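You operate a simulated robot arm through the tools that you are given. There is no shell and no other tool. Be economical: measure what you need, move in short steps, check, and stop when the job is done.

The job below is to be done with a simulated two-armed robot. You get a single attempt, and the scene is never put back.

## Task
On the open top of the cabinet table, fold the cream cloth in half, so that its two short edges meet.

It is judged by the outcome, as a careful person would: the job done as asked, and still so three seconds after it is handed in. It fails if anything else is knocked over, pushed out of place, dropped, spilled or broken. Flat cloth is picked up by pressing the open fingertips on it (5 to 10 N) and closing them slowly along it; thin cloth reads only 2 to 8 mm in the jaws.

## Robot
Two 7-joint arms with two-finger parallel grippers on one trunk, on a base that drives. Base frame: it is fixed to the floor where the robot stands at the start and does not move with it; the origin is under the middle of the robot, x ahead of it, y to its left, z up; the surface under the hand at the start is at about z = 880. Lengths are in mm, angles in rad, forces in N, time in s.
The left shoulder is at the start at [71, 156, 1005], the right one opposite. Places, roughly: open top of the cabinet table [700, -300, 900]. Payload 3.91 kg a hand.
The TCP of each hand is the grasp point between the finger pads, 30 mm short of the fingertips. In the tool frame z runs along the fingers and y along their closing line. Largest opening 110 mm; finger width 20, thickness 10; the body of the gripper, 48 by 112 mm, starts 55 mm behind the TCP.
Orientation is told as [roll, pitch, yaw] about the base's x, y, z axes, in that order, counted from this pose: with the fingers straight down and closing along the base's y, the tool's x points along the base's -x, its y along +y and its z along -z.

## Interface
- The arms move only by the tool drive_tool. It takes "left_increments", "right_increments" or both (then of equal length, played together; a hand with none holds still); each is one flat list of numbers, 6 for each row, row after row: the shift along the tool's x, y, z in mm, then the turn, a rotation vector about the tool's x, y, z in rad. In form: [dx, dy, dz, wx, wy, wz, dx, dy, dz, wx, wy, wz, ...]. A call has 1 to 12 rows; each row shifts and turns the commanded pose from where the row before left it, along the tool's axes as they then stand. "left_hand" and "right_hand" are, for a hand that has rows, the finger opening in mm, from 0 to 110, set as the call begins (left out, the last holds). Rows are played at 5 a second. More than 50 mm and 0.15 rad between two rows, or a gripper value outside its range, and nothing of the call is played. A pose out of reach is approached as far as the arm can. The call stops where the force on the tool passes 40 N (or 10 N more than at its start, if that is more) or the arm is blocked; 0.2 s more then pass. The fingers move at their own pace (about 108 mm/s each) and stop on an object; they squeeze with about 37 N. The grip force told is the motor's: it shows also when the fingers shut on nothing. Time passes only in rows, and 0.2 s behind the last, so rows that do not move let the fingers close. The reply holds the time, the measured pose of the TCP, the force on the tool along the base axes, the opening and the grip force, in the units named above and with some noise, with the torque about the TCP (base axes, N m) and any sound that the robot's microphone picked up.
- Cameras (640 x 400 px; columns grow to the right, rows downward): "scene" is now at [136.1, -15.1, 1235]; the picture's right is [-0.18, -0.98, -0.00], its down [-0.54, 0.10, -0.84] and it looks along [0.82, -0.15, -0.54] (base axes); focal length 214 px, centre (320, 200). "left" rides on the left gripper at [72, -17, -103] in its tool frame; the picture's right is [0.23, 0.97, 0.00], its down [-0.76, 0.18, -0.62] and it looks along [-0.61, 0.14, 0.78] (tool axes); focal length 222 px, centre (320, 200). "right" rides on the right gripper at [72, 17, -103] in its tool frame; the picture's right is [-0.23, 0.97, 0.00], its down [-0.76, -0.18, -0.62] and it looks along [-0.61, -0.14, 0.78] (tool axes); focal length 222 px, centre (320, 200). There is no depth. A picture from a camera that has moved, and an enlarged one, comes with that camera's place and axes in the base frame and with its lens.
- get_image(camera): a new picture of that camera. The clock stands still meanwhile.
- slide_trunk(by): slides the trunk up (or, below 0, down) by that many mm; the arms and the scene camera ride with it, the base frame stays. It gives what a move gives, with no picture.
- drive_base(legs): drives the robot by 1 to 6 legs, each [ahead, left, turn to the left] in mm, mm and rad, along the robot's own axes; the way and the turn of a leg run together, so that a leg with both is an arc; at most 1500 mm and 3.142 rad a leg. The arms and the cameras ride along, it lands a little off, and it stops where it bumps. It gives what a move gives.
- pan_tilt(pan, tilt): turns the head with the scene camera to pan (to the left, within 1.501 rad either way) and tilt (down, from -0.506 to 1.204), counted from straight ahead of the robot. It gives what a move gives.
- enlarge(camera, box): a new picture of the part [left, top, right, bottom] of that camera's present view, enlarged. The clock stands still meanwhile.
- sign_off(): hands the job in; it is judged then, once.

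Work in short steps. Places have to be worked out from the pictures, the camera data and where the tool is seen: move nearer, look again, correct. Check each grasp and each placing, and mend what went wrong. You have 120 turns and 108 pictures in all, those below and enlarged ones among them. Open the grippers and draw the arms clear of the work before you hand the job in, unless the task says otherwise; then end with one line.

The tools are called after "Call:" as name(argument=value, ...) on one line, values as JSON. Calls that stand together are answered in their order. drive_tool: Moves the arms, as the interface text tells. Its arguments: {"type":"object","properties":{"left_increments":{"type":"array"},"left_hand":{"type":"number"},"right_increments":{"type":"array"},"right_hand":{"type":"number"}},"required":[]} The other tools are called the same way: slide_trunk (by) slides the trunk up or down; drive_base (legs) drives the base; pan_tilt (pan, tilt) turns the head that bears the scene camera; get_image (camera) takes a picture; enlarge (camera, box) takes an enlarged picture of a part of a camera's view; sign_off () hands the job in.

At the start:

```text
time: 0.0
left_position: [636.6, 77.0, 1103.1]
left_orientation: [0.0, 0.0, -0.001]
left_wrist_force: [0.0, 1.1, 0.2]
left_ft_torque: [-0.01, 0.02, -0.02]
left_grip_width: 110.0
left_grip_force: 0.1
right_position: [605.9, -522.5, 1075.9]
right_orientation: [0.0, 0.001, 0.001]
right_wrist_force: [-0.5, 0.9, -0.4]
right_ft_torque: [0.03, 0.05, 0.0]
right_grip_width: 109.9
right_grip_force: 0.0
trunk travel left (down, up): [-450.0, 490.0]
robot x, y, heading: [-2.1, -1.6, -0.002]
head pan, tilt: [-0.183, 0.576]
```

scene: 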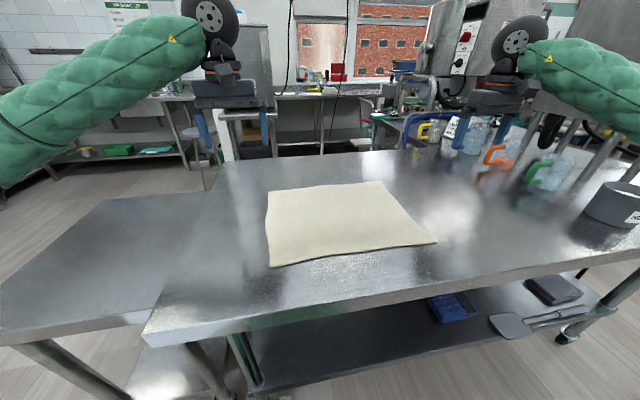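
right: 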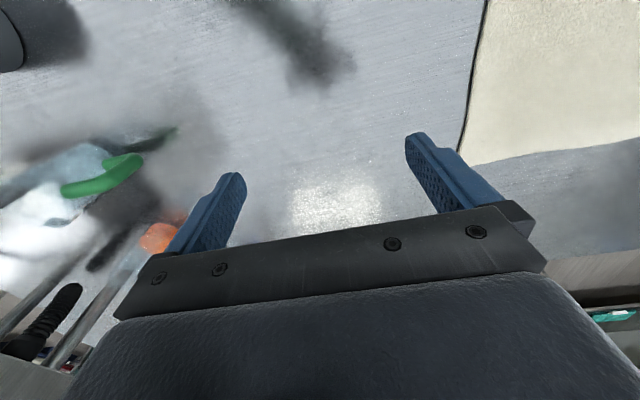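
left: 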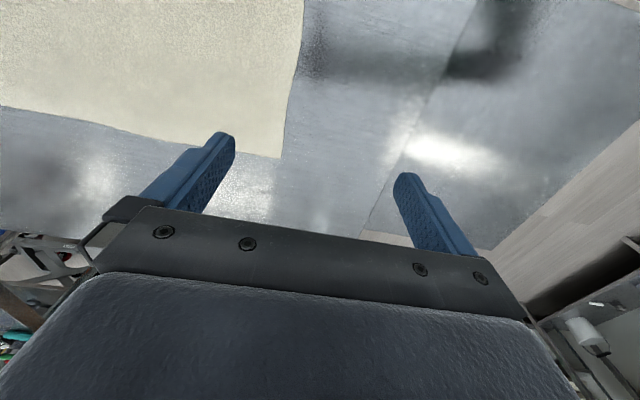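

The cream cloth spans roughly x 444–750 and y −348 to +40, so its short edges are the left and right ones. I plan to turn the robot right from a left-front stance so that both hands can hold the left edge. First I check the floor and side table on the left.

Call:
pan_tilt(pan=0.7, tilt=0.75)

Call:
get_image(camera="scene")

```text
time: 1.2
left_position: [636.5, 78.5, 1101.8]
left_orientation: [-0.001, -0.001, 0.0]
left_wrist_force: [1.2, -0.3, -0.2]
left_ft_torque: [-0.04, 0.01, -0.01]
left_grip_width: 110.0
left_grip_force: 0.1
right_position: [605.3, -524.2, 1075.4]
right_orientation: [0.0, 0.0, 0.0]
right_wrist_force: [0.4, -0.4, -0.3]
right_ft_torque: [0.01, -0.02, -0.02]
right_grip_width: 109.8
right_grip_force: 0.1
trunk travel left (down, up): [-450.0, 490.0]
robot x, y, heading: [3.5, -1.1, 0.001]
head pan, tilt: [0.7, 0.75]
```

```text
104 pictures are left
camera scene: at [112.0, 54.5, 1220.0], right [0.64, -0.77, 0.0], down [-0.52, -0.44, -0.73], along [0.56, 0.47, -0.68], focal length 214 px, centre (320, 200)
```

scene: 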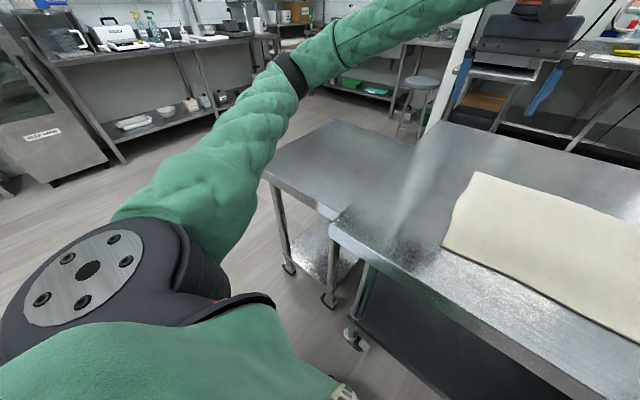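

The side table is a free-standing one with its front edge at about x 430, and the main table's corner is at about (341, 219). The floor in front is free, so I shift left 480 and turn right 0.7 rad.

Call:
drive_base(legs=[[0, 480, 0], [0, 0, -0.7]])

Call:
pan_tilt(pan=0.0, tilt=0.75)

Call:
get_image(camera="scene")

```text
time: 5.9
left_position: [534.8, 130.6, 1102.4]
left_orientation: [0.001, -0.001, -0.7]
left_wrist_force: [-0.6, -0.6, 0.0]
left_ft_torque: [0.03, -0.01, 0.01]
left_grip_width: 110.1
left_grip_force: 0.0
right_position: [124.5, -306.8, 1075.5]
right_orientation: [0.0, -0.001, -0.7]
right_wrist_force: [0.6, 0.4, -0.6]
right_ft_torque: [0.01, 0.01, 0.03]
right_grip_width: 109.8
right_grip_force: 0.0
trunk travel left (down, up): [-450.0, 490.0]
robot x, y, heading: [3.4, 479.4, -0.702]
head pan, tilt: [0.7, 0.75]
```

```text
time: 7.0
left_position: [536.0, 132.7, 1102.9]
left_orientation: [0.0, 0.002, -0.7]
left_wrist_force: [-0.1, 0.1, -0.2]
left_ft_torque: [0.01, -0.04, 0.0]
left_grip_width: 110.0
left_grip_force: 0.0
right_position: [124.9, -308.0, 1076.8]
right_orientation: [-0.001, 0.0, -0.701]
right_wrist_force: [-0.1, -0.7, -0.4]
right_ft_torque: [0.01, -0.01, 0.01]
right_grip_width: 110.1
right_grip_force: 0.0
trunk travel left (down, up): [-450.0, 490.0]
robot x, y, heading: [-2.3, 484.2, -0.696]
head pan, tilt: [0.0, 0.75]
```

```text
103 pictures are left
camera scene: at [98.9, 397.2, 1219.9], right [-0.64, -0.77, 0.0], down [-0.52, 0.44, -0.73], along [0.56, -0.47, -0.68], focal length 214 px, centre (320, 200)
```

scene: 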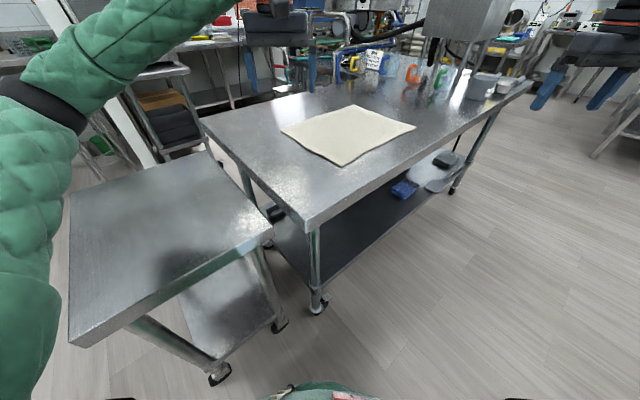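

All consistent: cloth N corner is about (445, 28) and F corner about (745, 35). I edge the base forward-left about 80 mm toward the table and look again.

Call:
drive_base(legs=[[69, 42, 0]])

Call:
get_image(camera="left")

Call:
enlarge(camera="scene", box=[200, 60, 520, 260])

```text
time: 8.1
left_position: [617.4, 118.2, 1100.5]
left_orientation: [0.0, 0.001, -0.7]
left_wrist_force: [0.8, 0.1, 0.0]
left_ft_torque: [-0.01, 0.04, 0.02]
left_grip_width: 109.9
left_grip_force: 0.1
right_position: [206.2, -320.9, 1074.6]
right_orientation: [-0.002, 0.001, -0.701]
right_wrist_force: [-0.6, 0.0, -1.2]
right_ft_torque: [0.02, 0.04, 0.02]
right_grip_width: 110.1
right_grip_force: 0.1
trunk travel left (down, up): [-450.0, 490.0]
robot x, y, heading: [76.6, 469.1, -0.704]
head pan, tilt: [0.0, 0.75]
```

```text
102 pictures are left
camera left: at [549.6, 150.3, 1204.9], right [0.45, 0.89, 0.0], down [0.7, -0.36, 0.62], along [0.55, -0.28, -0.78], focal length 222 px, centre (320, 200)
```

left: 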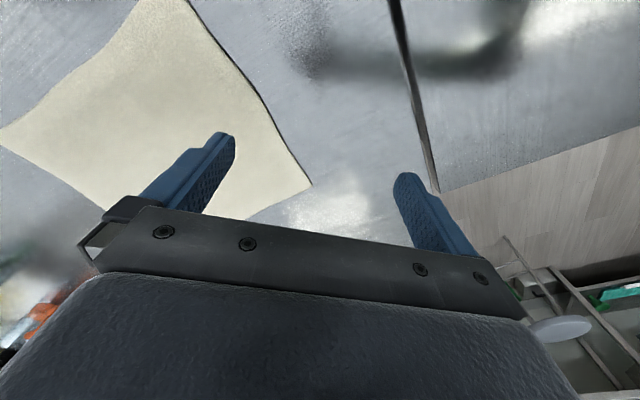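

```text
2.00 times, centred on (360, 160) of scene
camera zoom: at [180.3, 383.6, 1219.7], right [-0.64, -0.76, 0.0], down [-0.52, 0.44, -0.73], along [0.56, -0.47, -0.68], focal length 429 px, centre (240, 280)
```

zoom: 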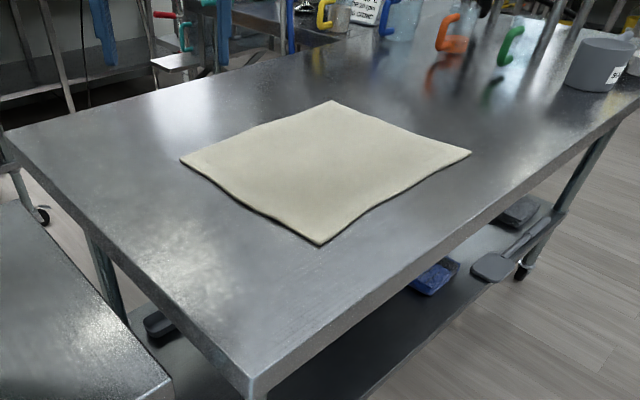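

Left camera confirms the F corner at (745, 35), N corner (444, 31). I turn both hands so they close along base x, and start bringing them over the left edge.

Call:
drive_tool(left_increments=[0, 0, 0, 0, 0, 0.145, 0, 0, 0, 0, 0, 0.145, 0, 0, 0, 0, 0, 0.145, 0, 0, 0, 0, 0, 0.145, 0, 0, 0, 0, 0, 0.145, 0, 0, 0, 0, 0, 0.146, -15, 16, 10, 0, 0, 0, -15, 16, 10, 0, 0, 0, -15, 16, 10, 0, 0, 0, -15, 16, 10, 0, 0, 0, -15, 16, 10, 0, 0, 0, -14, 15, 10, 0, 0, 0], right_increments=[0, 0, 0, 0, 0, 0.145, 0, 0, 0, 0, 0, 0.145, 0, 0, 0, 0, 0, 0.145, 0, 0, 0, 0, 0, 0.145, 0, 0, 0, 0, 0, 0.145, 0, 0, 0, 0, 0, 0.146, 38, 30, 0, 0, 0, 0, 38, 30, 0, 0, 0, 0, 38, 30, 0, 0, 0, 0, 38, 30, 0, 0, 0, 0, 38, 30, 0, 0, 0, 0, 38, 30, 0, 0, 0, 0], left_hand=40, right_hand=40)

```text
time: 10.7
left_position: [711.3, 28.2, 1038.7]
left_orientation: [-0.001, 0.0, -1.573]
left_wrist_force: [0.1, -0.6, -0.3]
left_ft_torque: [0.01, 0.01, 0.03]
left_grip_width: 40.2
left_grip_force: 0.1
right_position: [385.1, -94.1, 1077.0]
right_orientation: [-0.001, 0.001, -1.575]
right_wrist_force: [0.6, -0.2, -0.1]
right_ft_torque: [-0.02, 0.03, 0.04]
right_grip_width: 40.0
right_grip_force: 0.1
trunk travel left (down, up): [-450.0, 490.0]
robot x, y, heading: [76.9, 470.1, -0.702]
head pan, tilt: [0.0, 0.75]
```

Both hands turned correctly. I bring the right hand above the N corner and lower both to roughly 960.

Call:
drive_tool(left_increments=[0, 0, 13, 0, 0, 0, 0, 0, 13, 0, 0, 0, 0, 0, 13, 0, 0, 0, 0, 0, 13, 0, 0, 0, 0, 0, 13, 0, 0, 0, 0, 0, 13, 0, 0, 0], right_increments=[31, 23, 0, 0, 0, 0, 31, 23, 0, 0, 0, 0, 31, 23, 0, 0, 0, 0, 31, 23, 30, 0, 0, 0, 0, 0, 43, 0, 0, 0, 0, 0, 43, 0, 0, 0])

Call:
get_image(camera="left")

Call:
get_image(camera="right")

Call:
get_image(camera="scene")

```text
time: 12.1
left_position: [711.5, 30.5, 962.8]
left_orientation: [-0.003, 0.002, -1.572]
left_wrist_force: [0.1, 0.0, 0.7]
left_ft_torque: [0.0, 0.03, 0.02]
left_grip_width: 40.0
left_grip_force: 0.0
right_position: [476.0, 31.8, 960.8]
right_orientation: [0.001, 0.0, -1.571]
right_wrist_force: [-0.7, -0.6, 0.3]
right_ft_torque: [0.03, -0.03, 0.02]
right_grip_width: 39.9
right_grip_force: 0.1
trunk travel left (down, up): [-450.0, 490.0]
robot x, y, heading: [78.6, 466.8, -0.698]
head pan, tilt: [0.0, 0.75]
```

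```text
100 pictures are left
camera left: at [693.5, 101.4, 1066.7], right [0.97, 0.23, 0.0], down [0.18, -0.76, 0.62], along [0.14, -0.61, -0.78], focal length 222 px, centre (320, 200)
```

left: 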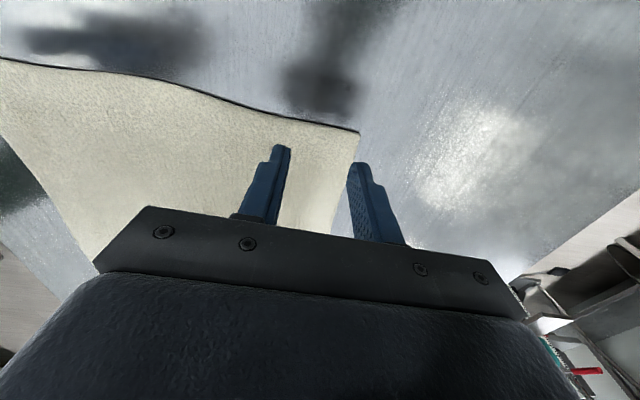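

```text
99 pictures are left
camera right: at [493.3, 104.5, 1064.3], right [0.97, -0.23, 0.0], down [-0.18, -0.76, 0.62], along [-0.14, -0.61, -0.78], focal length 222 px, centre (320, 200)
```

right: 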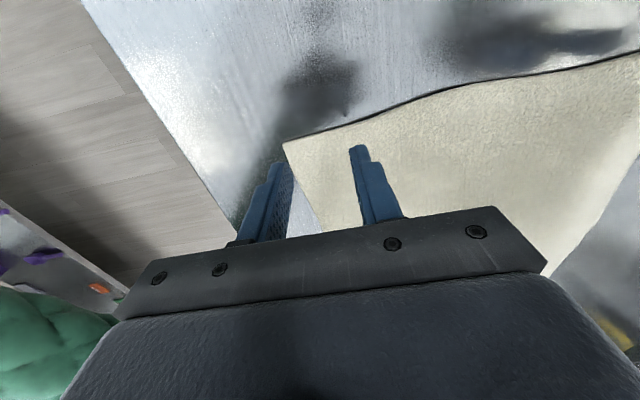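

```text
98 pictures are left
camera scene: at [179.7, 383.6, 1219.9], right [-0.64, -0.76, 0.0], down [-0.52, 0.44, -0.73], along [0.56, -0.47, -0.68], focal length 214 px, centre (320, 200)
```

scene: 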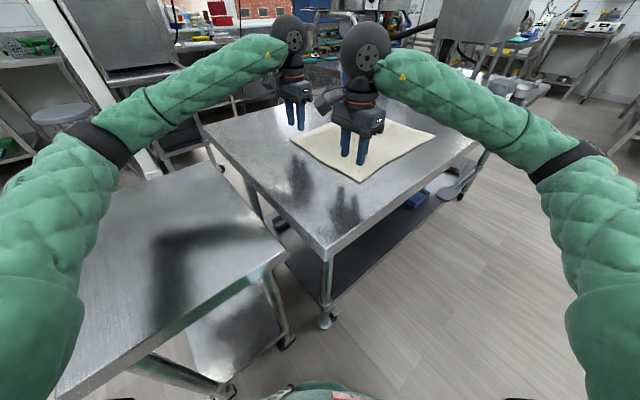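

Corners refined: F (742, 36), N (444, 31); the edge lies at y≈38 under the left hand and y≈34 under the right. I lower to just above the cloth.

Call:
drive_tool(left_increments=[0, 0, 15, 0, 0, 0, 0, 0, 15, 0, 0, 0, 0, 0, 15, 0, 0, 0, 0, 0, 0, 0, 0, 0], right_increments=[-2, 1, 15, 0, 0, 0, -2, 1, 15, 0, 0, 0, -2, 0, 14, 0, 0, 0, 0, 0, 0, 0, 0, 0])

Call:
enlarge(camera="left", box=[200, 80, 440, 230])

Call:
enlarge(camera="right", box=[200, 80, 440, 230])

```text
time: 13.1
left_position: [709.9, 31.2, 917.5]
left_orientation: [-0.001, -0.002, -1.572]
left_wrist_force: [0.3, -0.3, 0.0]
left_ft_torque: [-0.02, 0.0, -0.02]
left_grip_width: 40.1
left_grip_force: 0.0
right_position: [478.6, 24.8, 917.9]
right_orientation: [0.0, 0.001, -1.572]
right_wrist_force: [0.5, 0.1, 1.2]
right_ft_torque: [-0.01, 0.0, 0.03]
right_grip_width: 39.8
right_grip_force: 0.0
trunk travel left (down, up): [-450.0, 490.0]
robot x, y, heading: [78.3, 468.6, -0.7]
head pan, tilt: [0.0, 0.75]
```

```text
2.67 times, centred on (320, 155) of left
camera zoom: at [692.5, 100.6, 1022.0], right [0.97, 0.23, 0.0], down [0.18, -0.76, 0.62], along [0.14, -0.61, -0.78], focal length 592 px, centre (320, 320)
```

zoom: 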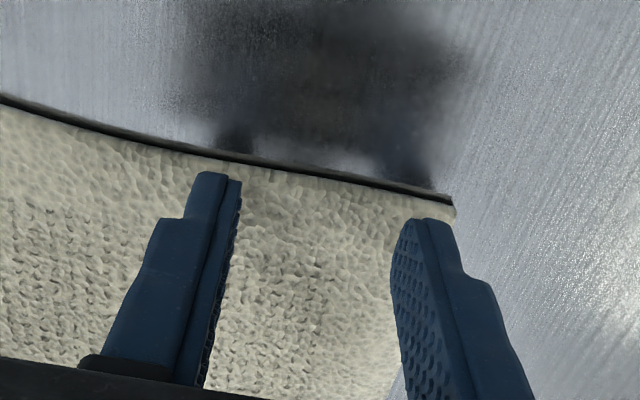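

```text
2.67 times, centred on (320, 155) of right
camera zoom: at [496.3, 99.0, 1020.0], right [0.97, -0.23, 0.0], down [-0.18, -0.76, 0.62], along [-0.14, -0.61, -0.78], focal length 592 px, centre (320, 320)
```

zoom: 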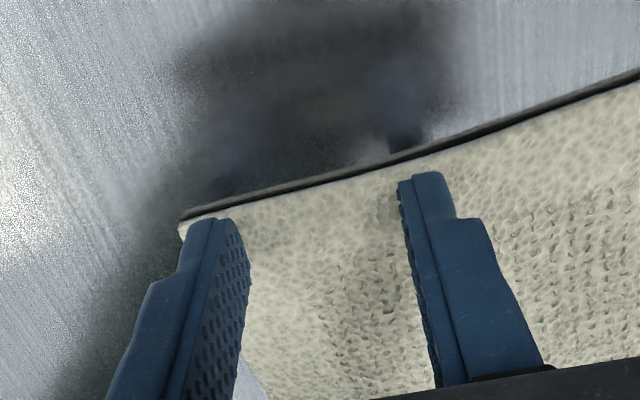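

Fingers straddle the edge well; I shift each 6 mm inward from its corner and lower by 6 mm.

Call:
drive_tool(left_increments=[0, -3, 2, 0, 0, 0, 0, -3, 2, 0, 0, 0, 0, 0, 2, 0, 0, 0], right_increments=[1, 3, 2, 0, 0, 0, 1, 3, 2, 0, 0, 0, 0, 0, 2, 0, 0, 0])

Call:
drive_tool(left_increments=[0, 0, 1, 0, 0, 0], right_increments=[0, 0, 1, 0, 0, 0])

```text
time: 13.9
left_position: [702.8, 30.4, 915.1]
left_orientation: [0.001, -0.002, -1.571]
left_wrist_force: [1.3, -0.9, 3.1]
left_ft_torque: [-0.01, 0.0, 0.03]
left_grip_width: 40.1
left_grip_force: 0.2
right_position: [485.2, 27.7, 912.4]
right_orientation: [0.003, -0.001, -1.574]
right_wrist_force: [-0.1, -4.2, 28.5]
right_ft_torque: [-0.29, -0.08, -0.04]
right_grip_width: 40.2
right_grip_force: 0.0
trunk travel left (down, up): [-450.0, 490.0]
robot x, y, heading: [83.7, 468.0, -0.705]
head pan, tilt: [0.0, 0.75]
```

```text
time: 14.3
left_position: [702.7, 29.6, 913.5]
left_orientation: [0.004, 0.0, -1.574]
left_wrist_force: [1.5, 0.8, 5.5]
left_ft_torque: [-0.03, -0.05, 0.03]
left_grip_width: 39.8
left_grip_force: 0.0
right_position: [484.7, 27.8, 913.4]
right_orientation: [0.007, -0.003, -1.573]
right_wrist_force: [-1.7, -0.9, 19.4]
right_ft_torque: [-0.1, 0.06, 0.01]
right_grip_width: 39.9
right_grip_force: 0.0
trunk travel left (down, up): [-450.0, 490.0]
robot x, y, heading: [79.6, 469.0, -0.696]
head pan, tilt: [0.0, 0.75]
stopped in row 1 (right hand): the force on the tool passed its limit at 42 N (the readings are from after the stop); the commanded pose is now the measured one
```

Contact at TCP z≈913. The left presses at 5.5 N; the right is a bit hard, so I ease it 0.5 mm.

Call:
drive_tool(left_increments=[0, 0, 0.2, 0, 0, 0], right_increments=[0, 0, -0.4, 0, 0, 0])

```text
time: 14.7
left_position: [702.4, 30.1, 913.7]
left_orientation: [0.002, -0.004, -1.573]
left_wrist_force: [0.7, -1.8, 9.1]
left_ft_torque: [-0.09, 0.02, 0.0]
left_grip_width: 40.1
left_grip_force: 0.0
right_position: [485.2, 28.6, 913.6]
right_orientation: [0.005, -0.001, -1.572]
right_wrist_force: [-3.9, 1.8, 21.6]
right_ft_torque: [-0.02, 0.07, -0.02]
right_grip_width: 39.3
right_grip_force: 0.0
trunk travel left (down, up): [-450.0, 490.0]
robot x, y, heading: [76.3, 467.1, -0.704]
head pan, tilt: [0.0, 0.75]
```

Call:
drive_tool(right_increments=[0, 0, -0.7, 0, 0, 0, 0, 0, 0, 0, 0, 0])

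```text
time: 15.3
left_position: [704.0, 29.5, 914.1]
left_orientation: [0.001, -0.002, -1.574]
left_wrist_force: [-1.7, -1.8, 11.7]
left_ft_torque: [-0.11, 0.08, -0.03]
left_grip_width: 39.8
left_grip_force: 0.0
right_position: [484.2, 27.2, 913.3]
right_orientation: [0.004, -0.002, -1.573]
right_wrist_force: [0.0, 1.6, 16.0]
right_ft_torque: [-0.02, -0.05, -0.02]
right_grip_width: 40.0
right_grip_force: 0.0
trunk travel left (down, up): [-450.0, 490.0]
robot x, y, heading: [78.1, 467.5, -0.701]
head pan, tilt: [0.0, 0.75]
```

Right now 16 N, left 12 N; I ease both a little and begin closing slowly in steps.

Call:
drive_tool(left_increments=[0, 0, -0.4, 0, 0, 0], right_increments=[0, 0, -0.7, 0, 0, 0], left_hand=35, right_hand=35)

Call:
drive_tool(left_increments=[0, 0, 0, 0, 0, 0], right_increments=[0, 0, 0, 0, 0, 0], left_hand=29, right_hand=29)

Call:
enlarge(camera="left", box=[200, 80, 440, 230])

Call:
enlarge(camera="right", box=[200, 80, 440, 230])

```text
time: 15.7
left_position: [702.7, 30.7, 914.8]
left_orientation: [0.001, -0.002, -1.569]
left_wrist_force: [0.3, -0.4, 11.1]
left_ft_torque: [-0.02, 0.04, 0.04]
left_grip_width: 34.0
left_grip_force: 0.0
right_position: [484.9, 27.2, 913.0]
right_orientation: [0.002, -0.001, -1.573]
right_wrist_force: [-0.6, -1.0, 10.7]
right_ft_torque: [-0.02, -0.02, -0.02]
right_grip_width: 34.0
right_grip_force: 0.0
trunk travel left (down, up): [-450.0, 490.0]
robot x, y, heading: [79.7, 465.5, -0.702]
head pan, tilt: [0.0, 0.75]
```

```text
time: 16.1
left_position: [703.2, 28.5, 913.9]
left_orientation: [0.0, 0.0, -1.571]
left_wrist_force: [-0.9, 0.5, 11.2]
left_ft_torque: [-0.02, 0.02, -0.01]
left_grip_width: 28.7
left_grip_force: 0.0
right_position: [485.3, 27.3, 913.1]
right_orientation: [0.002, -0.002, -1.573]
right_wrist_force: [1.4, -0.1, 8.5]
right_ft_torque: [-0.03, -0.06, 0.0]
right_grip_width: 29.0
right_grip_force: 0.0
trunk travel left (down, up): [-450.0, 490.0]
robot x, y, heading: [77.4, 469.6, -0.702]
head pan, tilt: [0.0, 0.75]
```

```text
2.67 times, centred on (320, 155) of left
camera zoom: at [685.7, 100.6, 1017.0], right [0.97, 0.23, 0.0], down [0.18, -0.76, 0.62], along [0.14, -0.61, -0.78], focal length 592 px, centre (320, 320)
```

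zoom: 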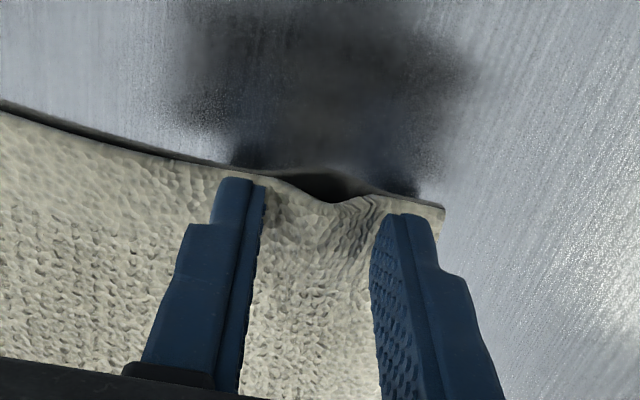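

```text
2.67 times, centred on (320, 155) of right
camera zoom: at [501.7, 100.9, 1016.7], right [0.97, -0.23, 0.0], down [-0.18, -0.76, 0.62], along [-0.14, -0.61, -0.78], focal length 592 px, centre (320, 320)
```

zoom: 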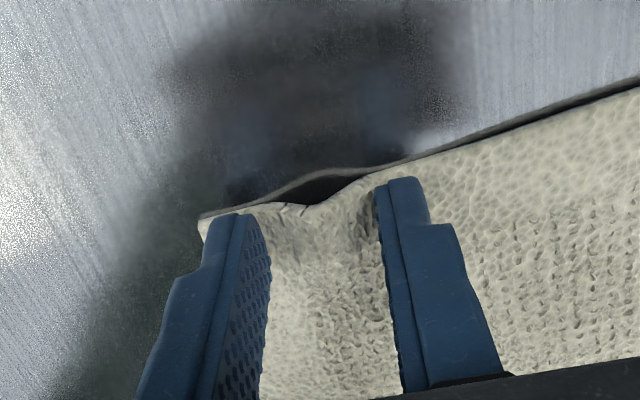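

The cloth buckles nicely into a ridge at both corners. I keep closing in steps at this pressure.

Call:
drive_tool(left_increments=[0, 0, 0, 0, 0, 0], right_increments=[0, 0, 0, 0, 0, 0], left_hand=22, right_hand=22)

Call:
drive_tool(left_increments=[0, 0, 0, 0, 0, 0], right_increments=[0, 0, 0, 0, 0, 0], left_hand=15, right_hand=15)

Call:
drive_tool(left_increments=[0, 0, 0, 0, 0, 0], right_increments=[0, 0, 0, 0, 0, 0], left_hand=8, right_hand=8)

Call:
drive_tool(left_increments=[0, 0, 0, 0, 0, 0, 0, 0, 0, 0, 0, 0], right_increments=[0, 0, 0, 0, 0, 0, 0, 0, 0, 0, 0, 0], left_hand=0, right_hand=0)

Call:
enlarge(camera="left", box=[200, 80, 440, 230])

Call:
enlarge(camera="right", box=[200, 80, 440, 230])

```text
time: 16.5
left_position: [702.8, 30.1, 912.7]
left_orientation: [0.0, -0.002, -1.573]
left_wrist_force: [-4.8, 0.4, 12.1]
left_ft_torque: [-0.03, 0.13, -0.01]
left_grip_width: 23.9
left_grip_force: 2.8
right_position: [484.9, 27.8, 913.7]
right_orientation: [0.003, -0.001, -1.572]
right_wrist_force: [4.5, 0.2, 7.4]
right_ft_torque: [-0.03, -0.15, 0.04]
right_grip_width: 24.3
right_grip_force: 2.8
trunk travel left (down, up): [-450.0, 490.0]
robot x, y, heading: [76.9, 466.6, -0.703]
head pan, tilt: [0.0, 0.75]
```

```text
time: 16.9
left_position: [701.9, 30.0, 913.1]
left_orientation: [-0.002, -0.003, -1.573]
left_wrist_force: [-25.8, -0.8, 12.4]
left_ft_torque: [-0.03, 0.8, 0.03]
left_grip_width: 13.1
left_grip_force: 16.7
right_position: [485.6, 28.1, 913.7]
right_orientation: [0.004, -0.001, -1.575]
right_wrist_force: [27.2, -0.3, 7.8]
right_ft_torque: [-0.03, -0.84, 0.05]
right_grip_width: 12.7
right_grip_force: 16.9
trunk travel left (down, up): [-450.0, 490.0]
robot x, y, heading: [75.3, 467.7, -0.701]
head pan, tilt: [0.0, 0.75]
```

```text
time: 17.4
left_position: [700.6, 28.5, 913.0]
left_orientation: [-0.005, -0.004, -1.58]
left_wrist_force: [-20.4, -0.3, 8.2]
left_ft_torque: [-0.06, 0.66, -0.01]
left_grip_width: 18.2
left_grip_force: 10.4
right_position: [487.7, 26.6, 913.8]
right_orientation: [0.009, 0.0, -1.573]
right_wrist_force: [19.2, 0.7, 5.5]
right_ft_torque: [-0.03, -0.62, 0.0]
right_grip_width: 4.4
right_grip_force: 37.3
trunk travel left (down, up): [-450.0, 490.0]
robot x, y, heading: [79.7, 464.7, -0.697]
head pan, tilt: [0.0, 0.75]
stopped in row 1 (left hand): the force on the tool passed its limit at 46 N (the readings are from after the stop); the commanded pose is now the measured one
```

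```text
time: 17.9
left_position: [696.5, 27.5, 913.3]
left_orientation: [-0.006, -0.004, -1.586]
left_wrist_force: [-29.1, -0.9, 6.2]
left_ft_torque: [-0.03, 0.92, -0.01]
left_grip_width: 4.5
left_grip_force: 36.8
right_position: [489.3, 27.9, 915.3]
right_orientation: [0.014, 0.001, -1.576]
right_wrist_force: [28.2, 1.3, 3.1]
right_ft_torque: [-0.01, -0.91, 0.0]
right_grip_width: 4.5
right_grip_force: 36.7
trunk travel left (down, up): [-450.0, 490.0]
robot x, y, heading: [77.5, 465.7, -0.701]
head pan, tilt: [0.0, 0.75]
stopped in row 2 (left hand): the force on the tool passed its limit at 41 N (the readings are from after the stop); the commanded pose is now the measured one
```

```text
2.67 times, centred on (320, 155) of left
camera zoom: at [680.1, 98.5, 1017.5], right [0.98, 0.21, -0.01], down [0.17, -0.76, 0.63], along [0.13, -0.61, -0.78], focal length 592 px, centre (320, 320)
```

zoom: 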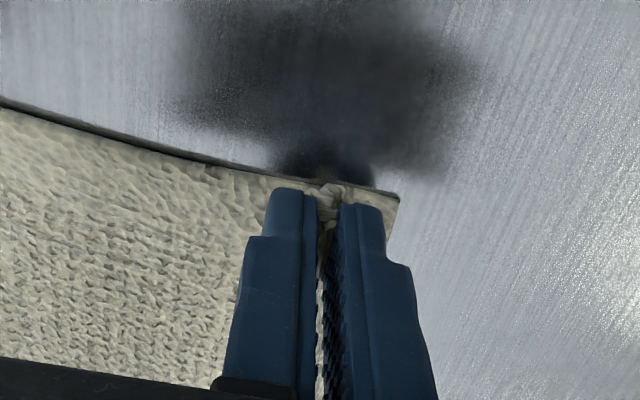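

```text
2.67 times, centred on (320, 155) of right
camera zoom: at [504.5, 99.8, 1018.0], right [0.97, -0.23, 0.01], down [-0.19, -0.76, 0.62], along [-0.14, -0.6, -0.78], focal length 592 px, centre (320, 320)
```

zoom: 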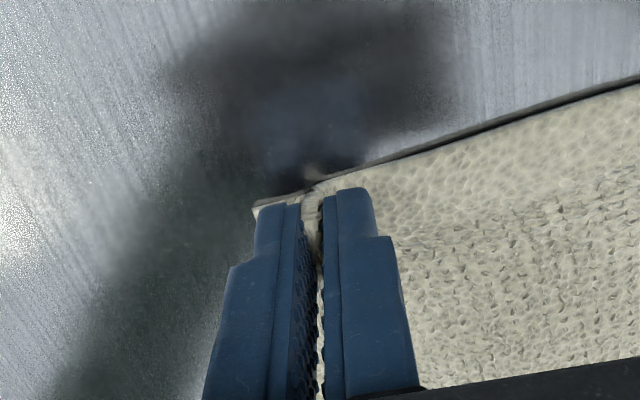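

Both hands hold a ridge of cloth (4.5 mm). The hands pull against each other by ~29 N along x, so I bring them 4 mm together and lift 15 mm.

Call:
drive_tool(left_increments=[0, -2, 0, 0, 0, 0, 0, -2, -2, 0, 0, 0, 0, -1, -4, 0, 0, 0, 0, 0, -5, 0, 0, 0, 0, 0, -5, 0, 0, 0], right_increments=[0, 2, 0, 0, 0, 0, 0, 2, -2, 0, 0, 0, 0, 1, -4, 0, 0, 0, 0, 0, -4, 0, 0, 0, 0, 0, -4, 0, 0, 0])

Call:
get_image(camera="scene")

Call:
get_image(camera="left")

Call:
get_image(camera="right")

```text
time: 19.1
left_position: [695.1, 29.5, 929.5]
left_orientation: [-0.005, -0.001, -1.581]
left_wrist_force: [-11.9, -0.1, 0.1]
left_ft_torque: [-0.02, 0.39, 0.04]
left_grip_width: 4.1
left_grip_force: 36.8
right_position: [492.2, 25.8, 927.1]
right_orientation: [0.008, 0.001, -1.576]
right_wrist_force: [12.4, 0.2, -0.2]
right_ft_torque: [0.04, -0.37, 0.02]
right_grip_width: 4.4
right_grip_force: 37.4
trunk travel left (down, up): [-450.0, 490.0]
robot x, y, heading: [78.0, 467.9, -0.705]
head pan, tilt: [0.0, 0.75]
```

```text
91 pictures are left
camera scene: at [178.7, 383.9, 1219.9], right [-0.64, -0.76, 0.0], down [-0.52, 0.44, -0.73], along [0.56, -0.47, -0.68], focal length 214 px, centre (320, 200)
```

scene: 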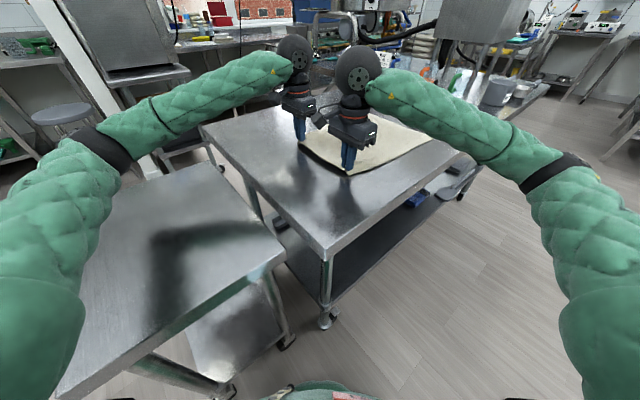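

```text
90 pictures are left
camera left: at [677.2, 100.0, 1032.9], right [0.98, 0.22, -0.01], down [0.17, -0.76, 0.62], along [0.13, -0.61, -0.78], focal length 222 px, centre (320, 200)
```

left: 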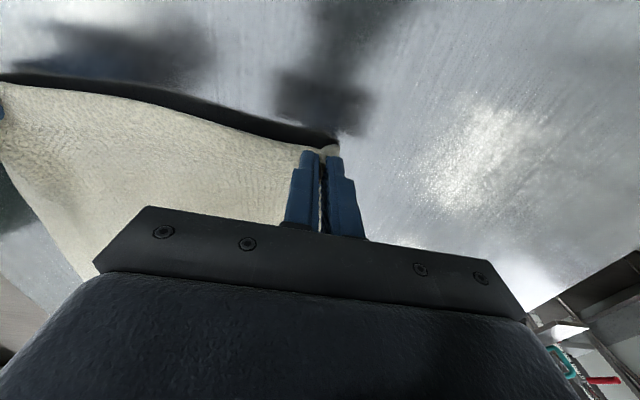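

```text
89 pictures are left
camera right: at [508.8, 100.2, 1030.6], right [0.97, -0.23, 0.01], down [-0.19, -0.76, 0.62], along [-0.14, -0.61, -0.78], focal length 222 px, centre (320, 200)
```

right: 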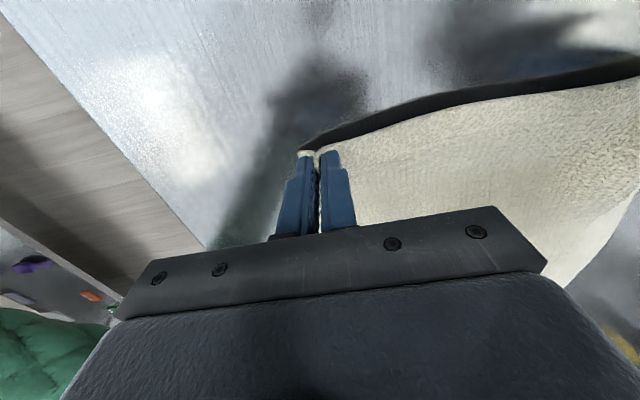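

The grip holds and the edge lifts evenly. I carry the edge up and over along an arc with both hands together.

Call:
drive_tool(left_increments=[-5, -1, -15, 0, 0, 0, -5, -1, -20, 0, 0, 0, -12, 0, -20, 0, 0, 0, -15, 0, -18, 0, 0, 0, -18, 0, -18, 0, 0, 0, -20, 0, -15, 0, 0, 0, -20, 0, -12, 0, 0, 0], right_increments=[-5, 1, -17, 0, 0, 0, -5, 1, -20, 0, 0, 0, -12, 0, -20, 0, 0, 0, -15, 0, -18, 0, 0, 0, -18, 0, -18, 0, 0, 0, -20, 0, -15, 0, 0, 0, -20, 0, -12, 0, 0, 0])

Call:
get_image(camera="scene")

Call:
get_image(camera="right")

```text
time: 20.7
left_position: [692.6, -66.0, 1046.7]
left_orientation: [-0.002, -0.001, -1.582]
left_wrist_force: [-8.1, -0.2, -0.3]
left_ft_torque: [-0.02, 0.2, 0.07]
left_grip_width: 4.2
left_grip_force: 36.6
right_position: [492.4, -69.7, 1047.9]
right_orientation: [0.008, 0.001, -1.573]
right_wrist_force: [7.9, 1.2, 0.1]
right_ft_torque: [0.03, -0.25, 0.0]
right_grip_width: 4.0
right_grip_force: 37.1
trunk travel left (down, up): [-450.0, 490.0]
robot x, y, heading: [78.2, 471.1, -0.694]
head pan, tilt: [0.0, 0.75]
```

```text
88 pictures are left
camera scene: at [178.4, 383.4, 1219.8], right [-0.64, -0.76, 0.0], down [-0.52, 0.44, -0.73], along [0.56, -0.47, -0.68], focal length 214 px, centre (320, 200)
```

scene: 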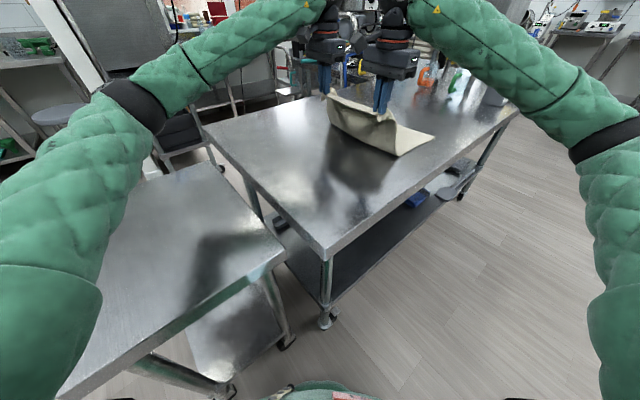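

```text
87 pictures are left
camera right: at [509.1, 3.7, 1150.7], right [0.97, -0.23, 0.01], down [-0.19, -0.76, 0.62], along [-0.14, -0.6, -0.78], focal length 222 px, centre (320, 200)
```

right: 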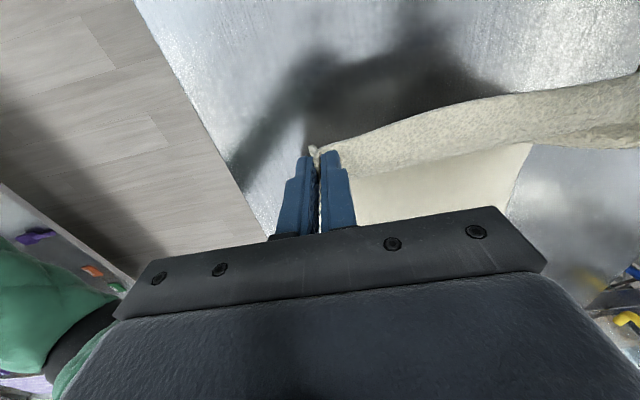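

The cloth is folding cleanly with the bend line at about y −150. I continue the arc and tilt the tools gradually toward +y so the held edge will lay over properly.

Call:
drive_tool(left_increments=[-20, 0, -8, 0, 0.1, 0, -19.3, 0, -8, 0, 0.1, 0, -18.8, 0, -7.9, 0, 0.1, 0, -13.7, 0, -6.3, 0, 0.1, 0], right_increments=[-20, 0, -8, 0, 0.1, 0, -19.3, 0, -8, 0, 0.1, 0, -18.8, 0, -7.9, 0, 0.1, 0, -13.7, 0, -6.3, 0, 0.1, 0])

Call:
get_image(camera="right")

Call:
get_image(camera="left")

Call:
get_image(camera="scene")

```text
time: 21.7
left_position: [668.1, -124.5, 1057.2]
left_orientation: [-0.002, 0.394, -1.572]
left_wrist_force: [-0.7, -0.5, 0.2]
left_ft_torque: [-0.03, -0.01, 0.0]
left_grip_width: 4.1
left_grip_force: 37.1
left hand out of reach, approached as far as the arm can: row 3, 4
right_position: [493.5, -143.7, 1066.9]
right_orientation: [0.009, 0.4, -1.571]
right_wrist_force: [0.6, -0.9, 0.2]
right_ft_torque: [0.0, 0.03, -0.01]
right_grip_width: 3.9
right_grip_force: 36.9
trunk travel left (down, up): [-450.0, 490.0]
robot x, y, heading: [78.5, 471.0, -0.697]
head pan, tilt: [0.0, 0.75]
```

```text
86 pictures are left
camera right: at [509.6, -116.8, 1191.0], right [0.97, -0.21, -0.08], down [-0.18, -0.94, 0.27], along [-0.13, -0.25, -0.96], focal length 222 px, centre (320, 200)
```

right: 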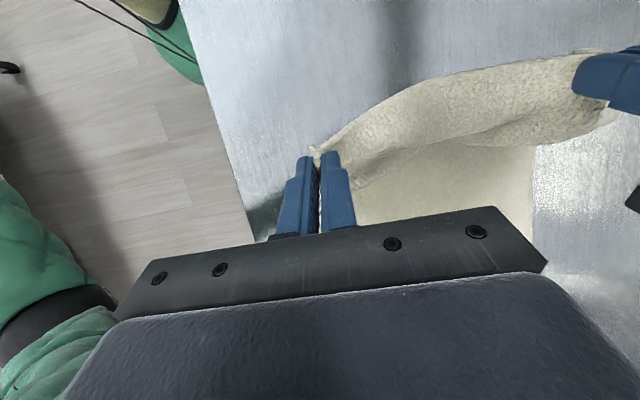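

```text
85 pictures are left
camera left: at [649.7, -98.8, 1180.5], right [0.97, 0.21, 0.09], down [0.18, -0.94, 0.28], along [0.14, -0.26, -0.96], focal length 222 px, centre (320, 200)
```

left: 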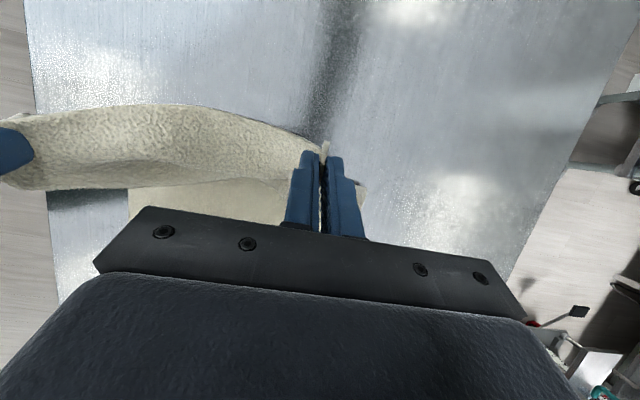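

```text
84 pictures are left
camera scene: at [178.3, 383.6, 1220.0], right [-0.64, -0.76, 0.0], down [-0.52, 0.44, -0.73], along [0.56, -0.47, -0.68], focal length 214 px, centre (320, 200)
```

scene: 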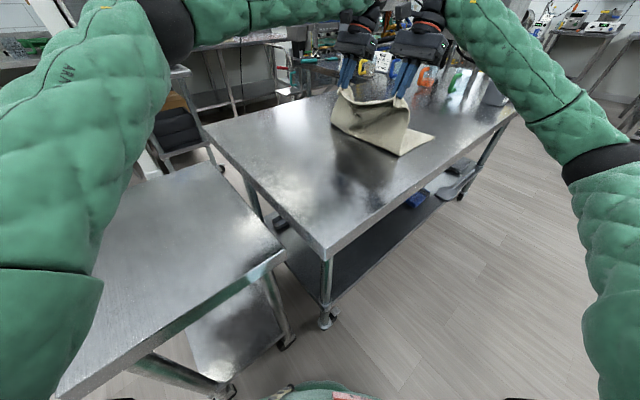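

The left arm hit its reach limit, so the base must follow. I drive the base about 90 mm along −y (and 20 mm back from the table) with the cloth held.

Call:
drive_base(legs=[[43, -82, 0]])

```text
time: 22.8
left_position: [645.4, -217.1, 1055.2]
left_orientation: [-0.004, 0.395, -1.578]
left_wrist_force: [0.0, -0.9, 0.4]
left_ft_torque: [-0.01, -0.06, 0.01]
left_grip_width: 4.1
left_grip_force: 36.7
right_position: [472.2, -235.4, 1066.1]
right_orientation: [0.012, 0.403, -1.575]
right_wrist_force: [-0.1, -0.4, -0.9]
right_ft_torque: [0.03, 0.02, 0.03]
right_grip_width: 4.1
right_grip_force: 36.8
trunk travel left (down, up): [-450.0, 490.0]
robot x, y, heading: [56.9, 373.2, -0.704]
head pan, tilt: [0.0, 0.75]
```

Base moved as wanted. I bring the hands back ~70 mm and lower a bit (and re-align the left hand in x) to gain reach before the next base leg.

Call:
drive_tool(left_increments=[9.7, 8, 13.6, 0, 0, 0, 9.7, 8, 13.6, 0, 0, 0, 9.7, 8, 13.6, 0, 0, 0, 9.7, 8, 13.6, 0, 0, 0], right_increments=[12.8, 7.5, 17.9, 0, 0, 0, 12.8, 7.5, 17.9, 0, 0, 0, 12.8, 7.5, 17.9, 0, 0, 0, 12.8, 7.5, 17.9, 0, 0, 0])

```text
time: 23.8
left_position: [676.9, -158.2, 1019.9]
left_orientation: [-0.005, 0.392, -1.578]
left_wrist_force: [-0.2, 0.4, 0.2]
left_ft_torque: [-0.01, -0.04, 0.02]
left_grip_width: 3.9
left_grip_force: 36.7
right_position: [503.5, -160.5, 1021.7]
right_orientation: [0.008, 0.402, -1.576]
right_wrist_force: [-0.3, 0.9, 0.1]
right_ft_torque: [0.03, 0.04, 0.05]
right_grip_width: 4.4
right_grip_force: 37.2
trunk travel left (down, up): [-450.0, 490.0]
robot x, y, heading: [56.9, 375.6, -0.705]
head pan, tilt: [0.0, 0.75]
```

Increments apply from the measured pose. Now the second base leg, about (−20, −150) in base axes.

Call:
drive_base(legs=[[81, -128, 0]])

Call:
get_image(camera="scene")

Call:
get_image(camera="right")

Call:
get_image(camera="left")

```text
time: 25.1
left_position: [655.9, -309.5, 1020.2]
left_orientation: [-0.003, 0.394, -1.577]
left_wrist_force: [-0.3, -0.4, -0.7]
left_ft_torque: [0.03, -0.06, -0.02]
left_grip_width: 4.1
left_grip_force: 36.7
right_position: [481.0, -311.3, 1021.4]
right_orientation: [0.008, 0.403, -1.575]
right_wrist_force: [0.4, -0.3, 0.1]
right_ft_torque: [0.06, 0.02, 0.04]
right_grip_width: 4.1
right_grip_force: 37.5
trunk travel left (down, up): [-450.0, 490.0]
robot x, y, heading: [39.5, 229.6, -0.703]
head pan, tilt: [0.0, 0.75]
```

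```text
83 pictures are left
camera scene: at [137.9, 142.0, 1219.8], right [-0.65, -0.76, 0.0], down [-0.52, 0.44, -0.73], along [0.56, -0.47, -0.68], focal length 214 px, centre (320, 200)
```

scene: 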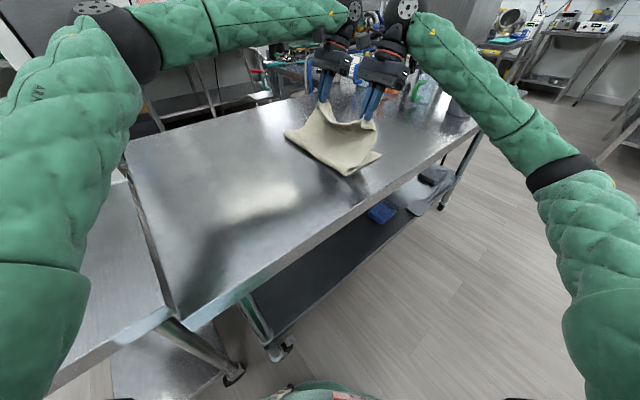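

```text
82 pictures are left
camera right: at [499.1, -283.6, 1144.2], right [0.97, -0.22, -0.08], down [-0.19, -0.94, 0.27], along [-0.14, -0.25, -0.96], focal length 222 px, centre (320, 200)
```

right: 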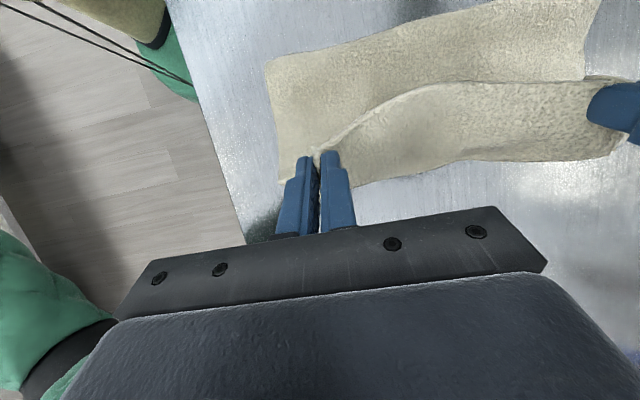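

```text
81 pictures are left
camera left: at [638.7, -283.3, 1144.2], right [0.98, 0.2, 0.08], down [0.17, -0.94, 0.28], along [0.14, -0.26, -0.96], focal length 222 px, centre (320, 200)
```

left: 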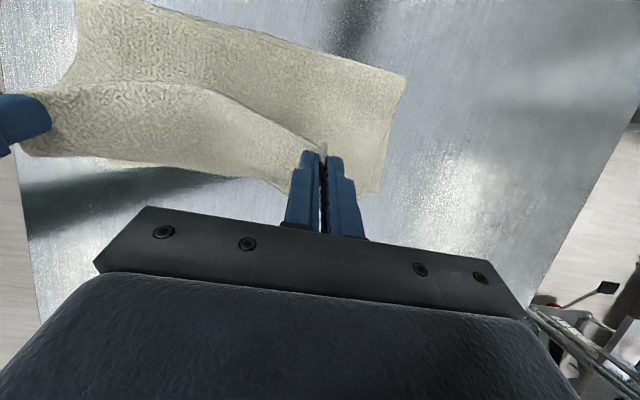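

The cloth hangs limp and my arc peeled the bend too far right (bend near y −200 instead of −157). I go back left and up to re-lay the lower half, also restoring the hand spacing, then come down along a steeper 45° line.

Call:
drive_tool(left_increments=[36, 5.7, 4.7, 0, 0, 0, 36, 5.7, 4.7, 0, 0, 0, 36, 5.7, 4.7, 0, 0, 0, 36, 5.7, 4.7, 0, 0, 0, 36, 5.7, 4.7, 0, 0, 0, 36, 5.7, 4.7, 0, 0, 0, 0, 0, 0, 0, 0, 0], right_increments=[36, 1.5, 4.7, 0, 0, 0, 36, 1.5, 4.7, 0, 0, 0, 36, 1.5, 4.7, 0, 0, 0, 36, 1.5, 4.7, 0, 0, 0, 36, 1.5, 4.7, 0, 0, 0, 36, 1.5, 4.7, 0, 0, 0, 0, 0, 0, 0, 0, 0])

Call:
get_image(camera="scene")

Call:
get_image(camera="right")

Call:
get_image(camera="left")

```text
time: 26.8
left_position: [694.6, -99.1, 1077.1]
left_orientation: [-0.004, 0.394, -1.576]
left_wrist_force: [-7.8, -0.5, 0.0]
left_ft_torque: [-0.05, 0.18, 0.08]
left_grip_width: 4.6
left_grip_force: 37.1
right_position: [494.5, -98.1, 1076.8]
right_orientation: [0.01, 0.403, -1.575]
right_wrist_force: [8.4, 0.4, 0.8]
right_ft_torque: [0.02, -0.22, -0.09]
right_grip_width: 4.3
right_grip_force: 37.0
trunk travel left (down, up): [-450.0, 490.0]
robot x, y, heading: [39.5, 230.7, -0.705]
head pan, tilt: [0.0, 0.75]
```

```text
80 pictures are left
camera scene: at [138.1, 142.6, 1219.7], right [-0.65, -0.76, 0.0], down [-0.52, 0.44, -0.73], along [0.56, -0.47, -0.68], focal length 214 px, centre (320, 200)
```

scene: 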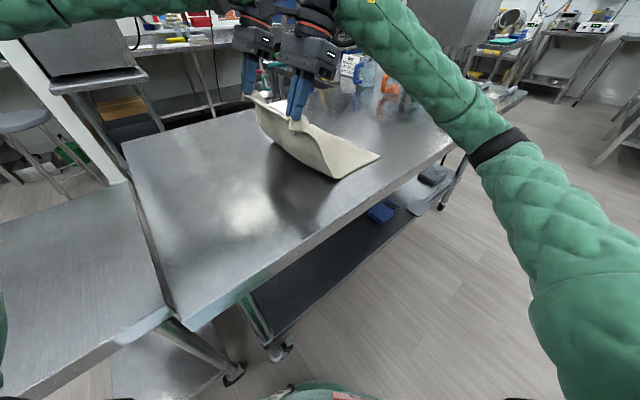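

```text
79 pictures are left
camera right: at [510.6, -72.6, 1199.2], right [0.97, -0.22, -0.08], down [-0.19, -0.94, 0.27], along [-0.14, -0.25, -0.96], focal length 222 px, centre (320, 200)
```

right: 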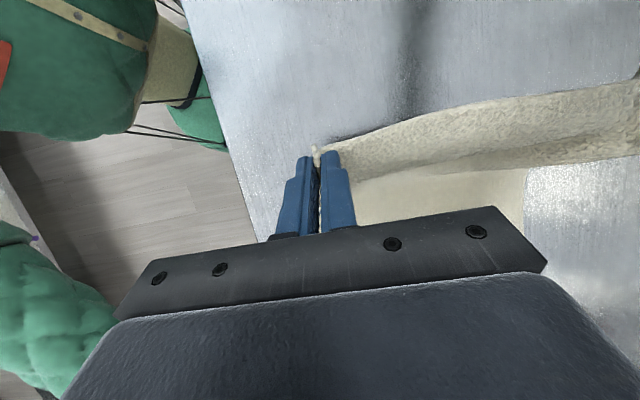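

```text
78 pictures are left
camera left: at [676.3, -73.3, 1201.2], right [0.98, 0.2, 0.08], down [0.17, -0.94, 0.28], along [0.14, -0.26, -0.96], focal length 222 px, centre (320, 200)
```

left: 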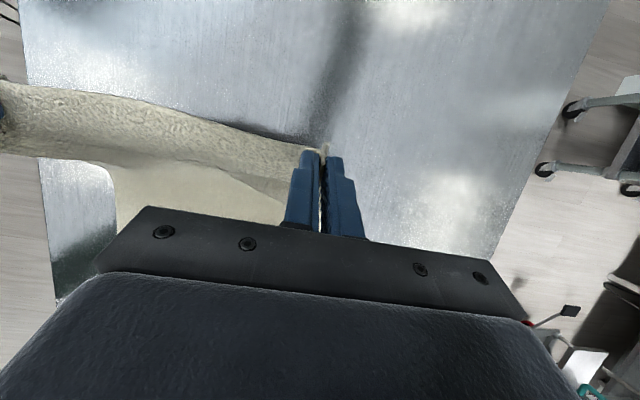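

The lower half lies as before (right corner still at (444, −346)) with the bend at ≈ −160. Now I go over the middle and descend along the 45° line, stopping at about 30 mm height.

Call:
drive_tool(left_increments=[-35.9, 0, -28.2, 0, 0, 0, -35.3, 0, -6.2, 0, 0, 0, -22.4, 0, 8, 0, 0, 0, -22.4, 0, 8, 0, 0, 0, -26.6, 0, 11.6, 0, 0, 0, -26.6, 0, 11.6, 0, 0, 0, -26.2, 0, 10.7, 0, 0, 0, -26.2, 0, 10.7, 0, 0, 0], right_increments=[-35.9, 0, -28.2, 0, 0, 0, -35.3, 0, -6.2, 0, 0, 0, -22.4, 0, 8, 0, 0, 0, -22.4, 0, 8, 0, 0, 0, -26.6, 0, 11.6, 0, 0, 0, -26.6, 0, 11.6, 0, 0, 0, -26.2, 0, 10.7, 0, 0, 0, -26.2, 0, 10.7, 0, 0, 0])

Call:
get_image(camera="scene")

Call:
get_image(camera="right")

Call:
get_image(camera="left")

```text
time: 28.6
left_position: [690.8, -292.5, 967.1]
left_orientation: [-0.001, 0.394, -1.577]
left_wrist_force: [-6.3, 0.0, 0.1]
left_ft_torque: [-0.01, 0.14, 0.07]
left_grip_width: 4.3
left_grip_force: 36.6
right_position: [494.7, -294.9, 968.1]
right_orientation: [0.009, 0.404, -1.574]
right_wrist_force: [6.4, -0.1, 0.1]
right_ft_torque: [0.02, -0.17, -0.09]
right_grip_width: 4.3
right_grip_force: 37.1
trunk travel left (down, up): [-450.0, 490.0]
robot x, y, heading: [37.4, 230.9, -0.705]
head pan, tilt: [0.0, 0.75]
```

```text
77 pictures are left
camera scene: at [138.5, 142.6, 1219.8], right [-0.65, -0.76, 0.0], down [-0.52, 0.44, -0.73], along [0.56, -0.47, -0.68], focal length 214 px, centre (320, 200)
```

scene: 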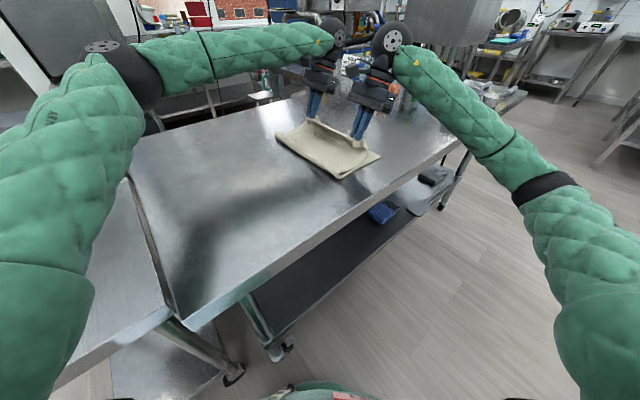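

```text
76 pictures are left
camera right: at [509.3, -267.1, 1091.6], right [0.97, -0.22, -0.08], down [-0.19, -0.94, 0.27], along [-0.14, -0.25, -0.96], focal length 222 px, centre (320, 200)
```

right: 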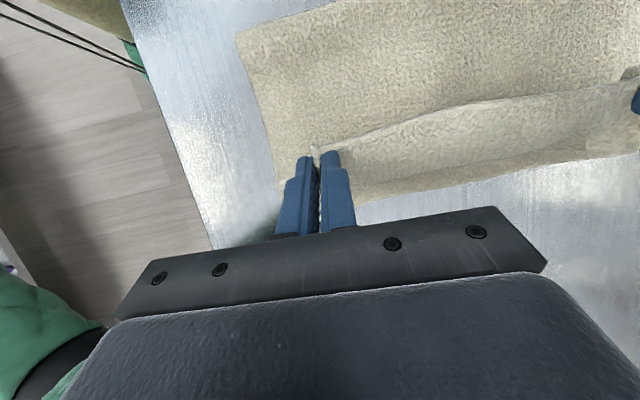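

```text
75 pictures are left
camera left: at [673.7, -267.7, 1089.6], right [0.98, 0.2, 0.08], down [0.17, -0.94, 0.28], along [0.14, -0.26, -0.96], focal length 222 px, centre (320, 200)
```

left: 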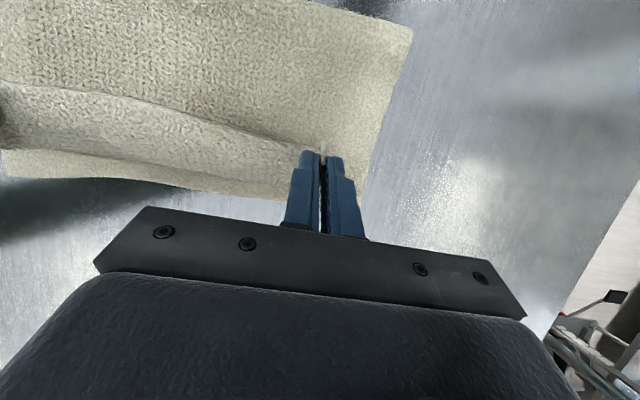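

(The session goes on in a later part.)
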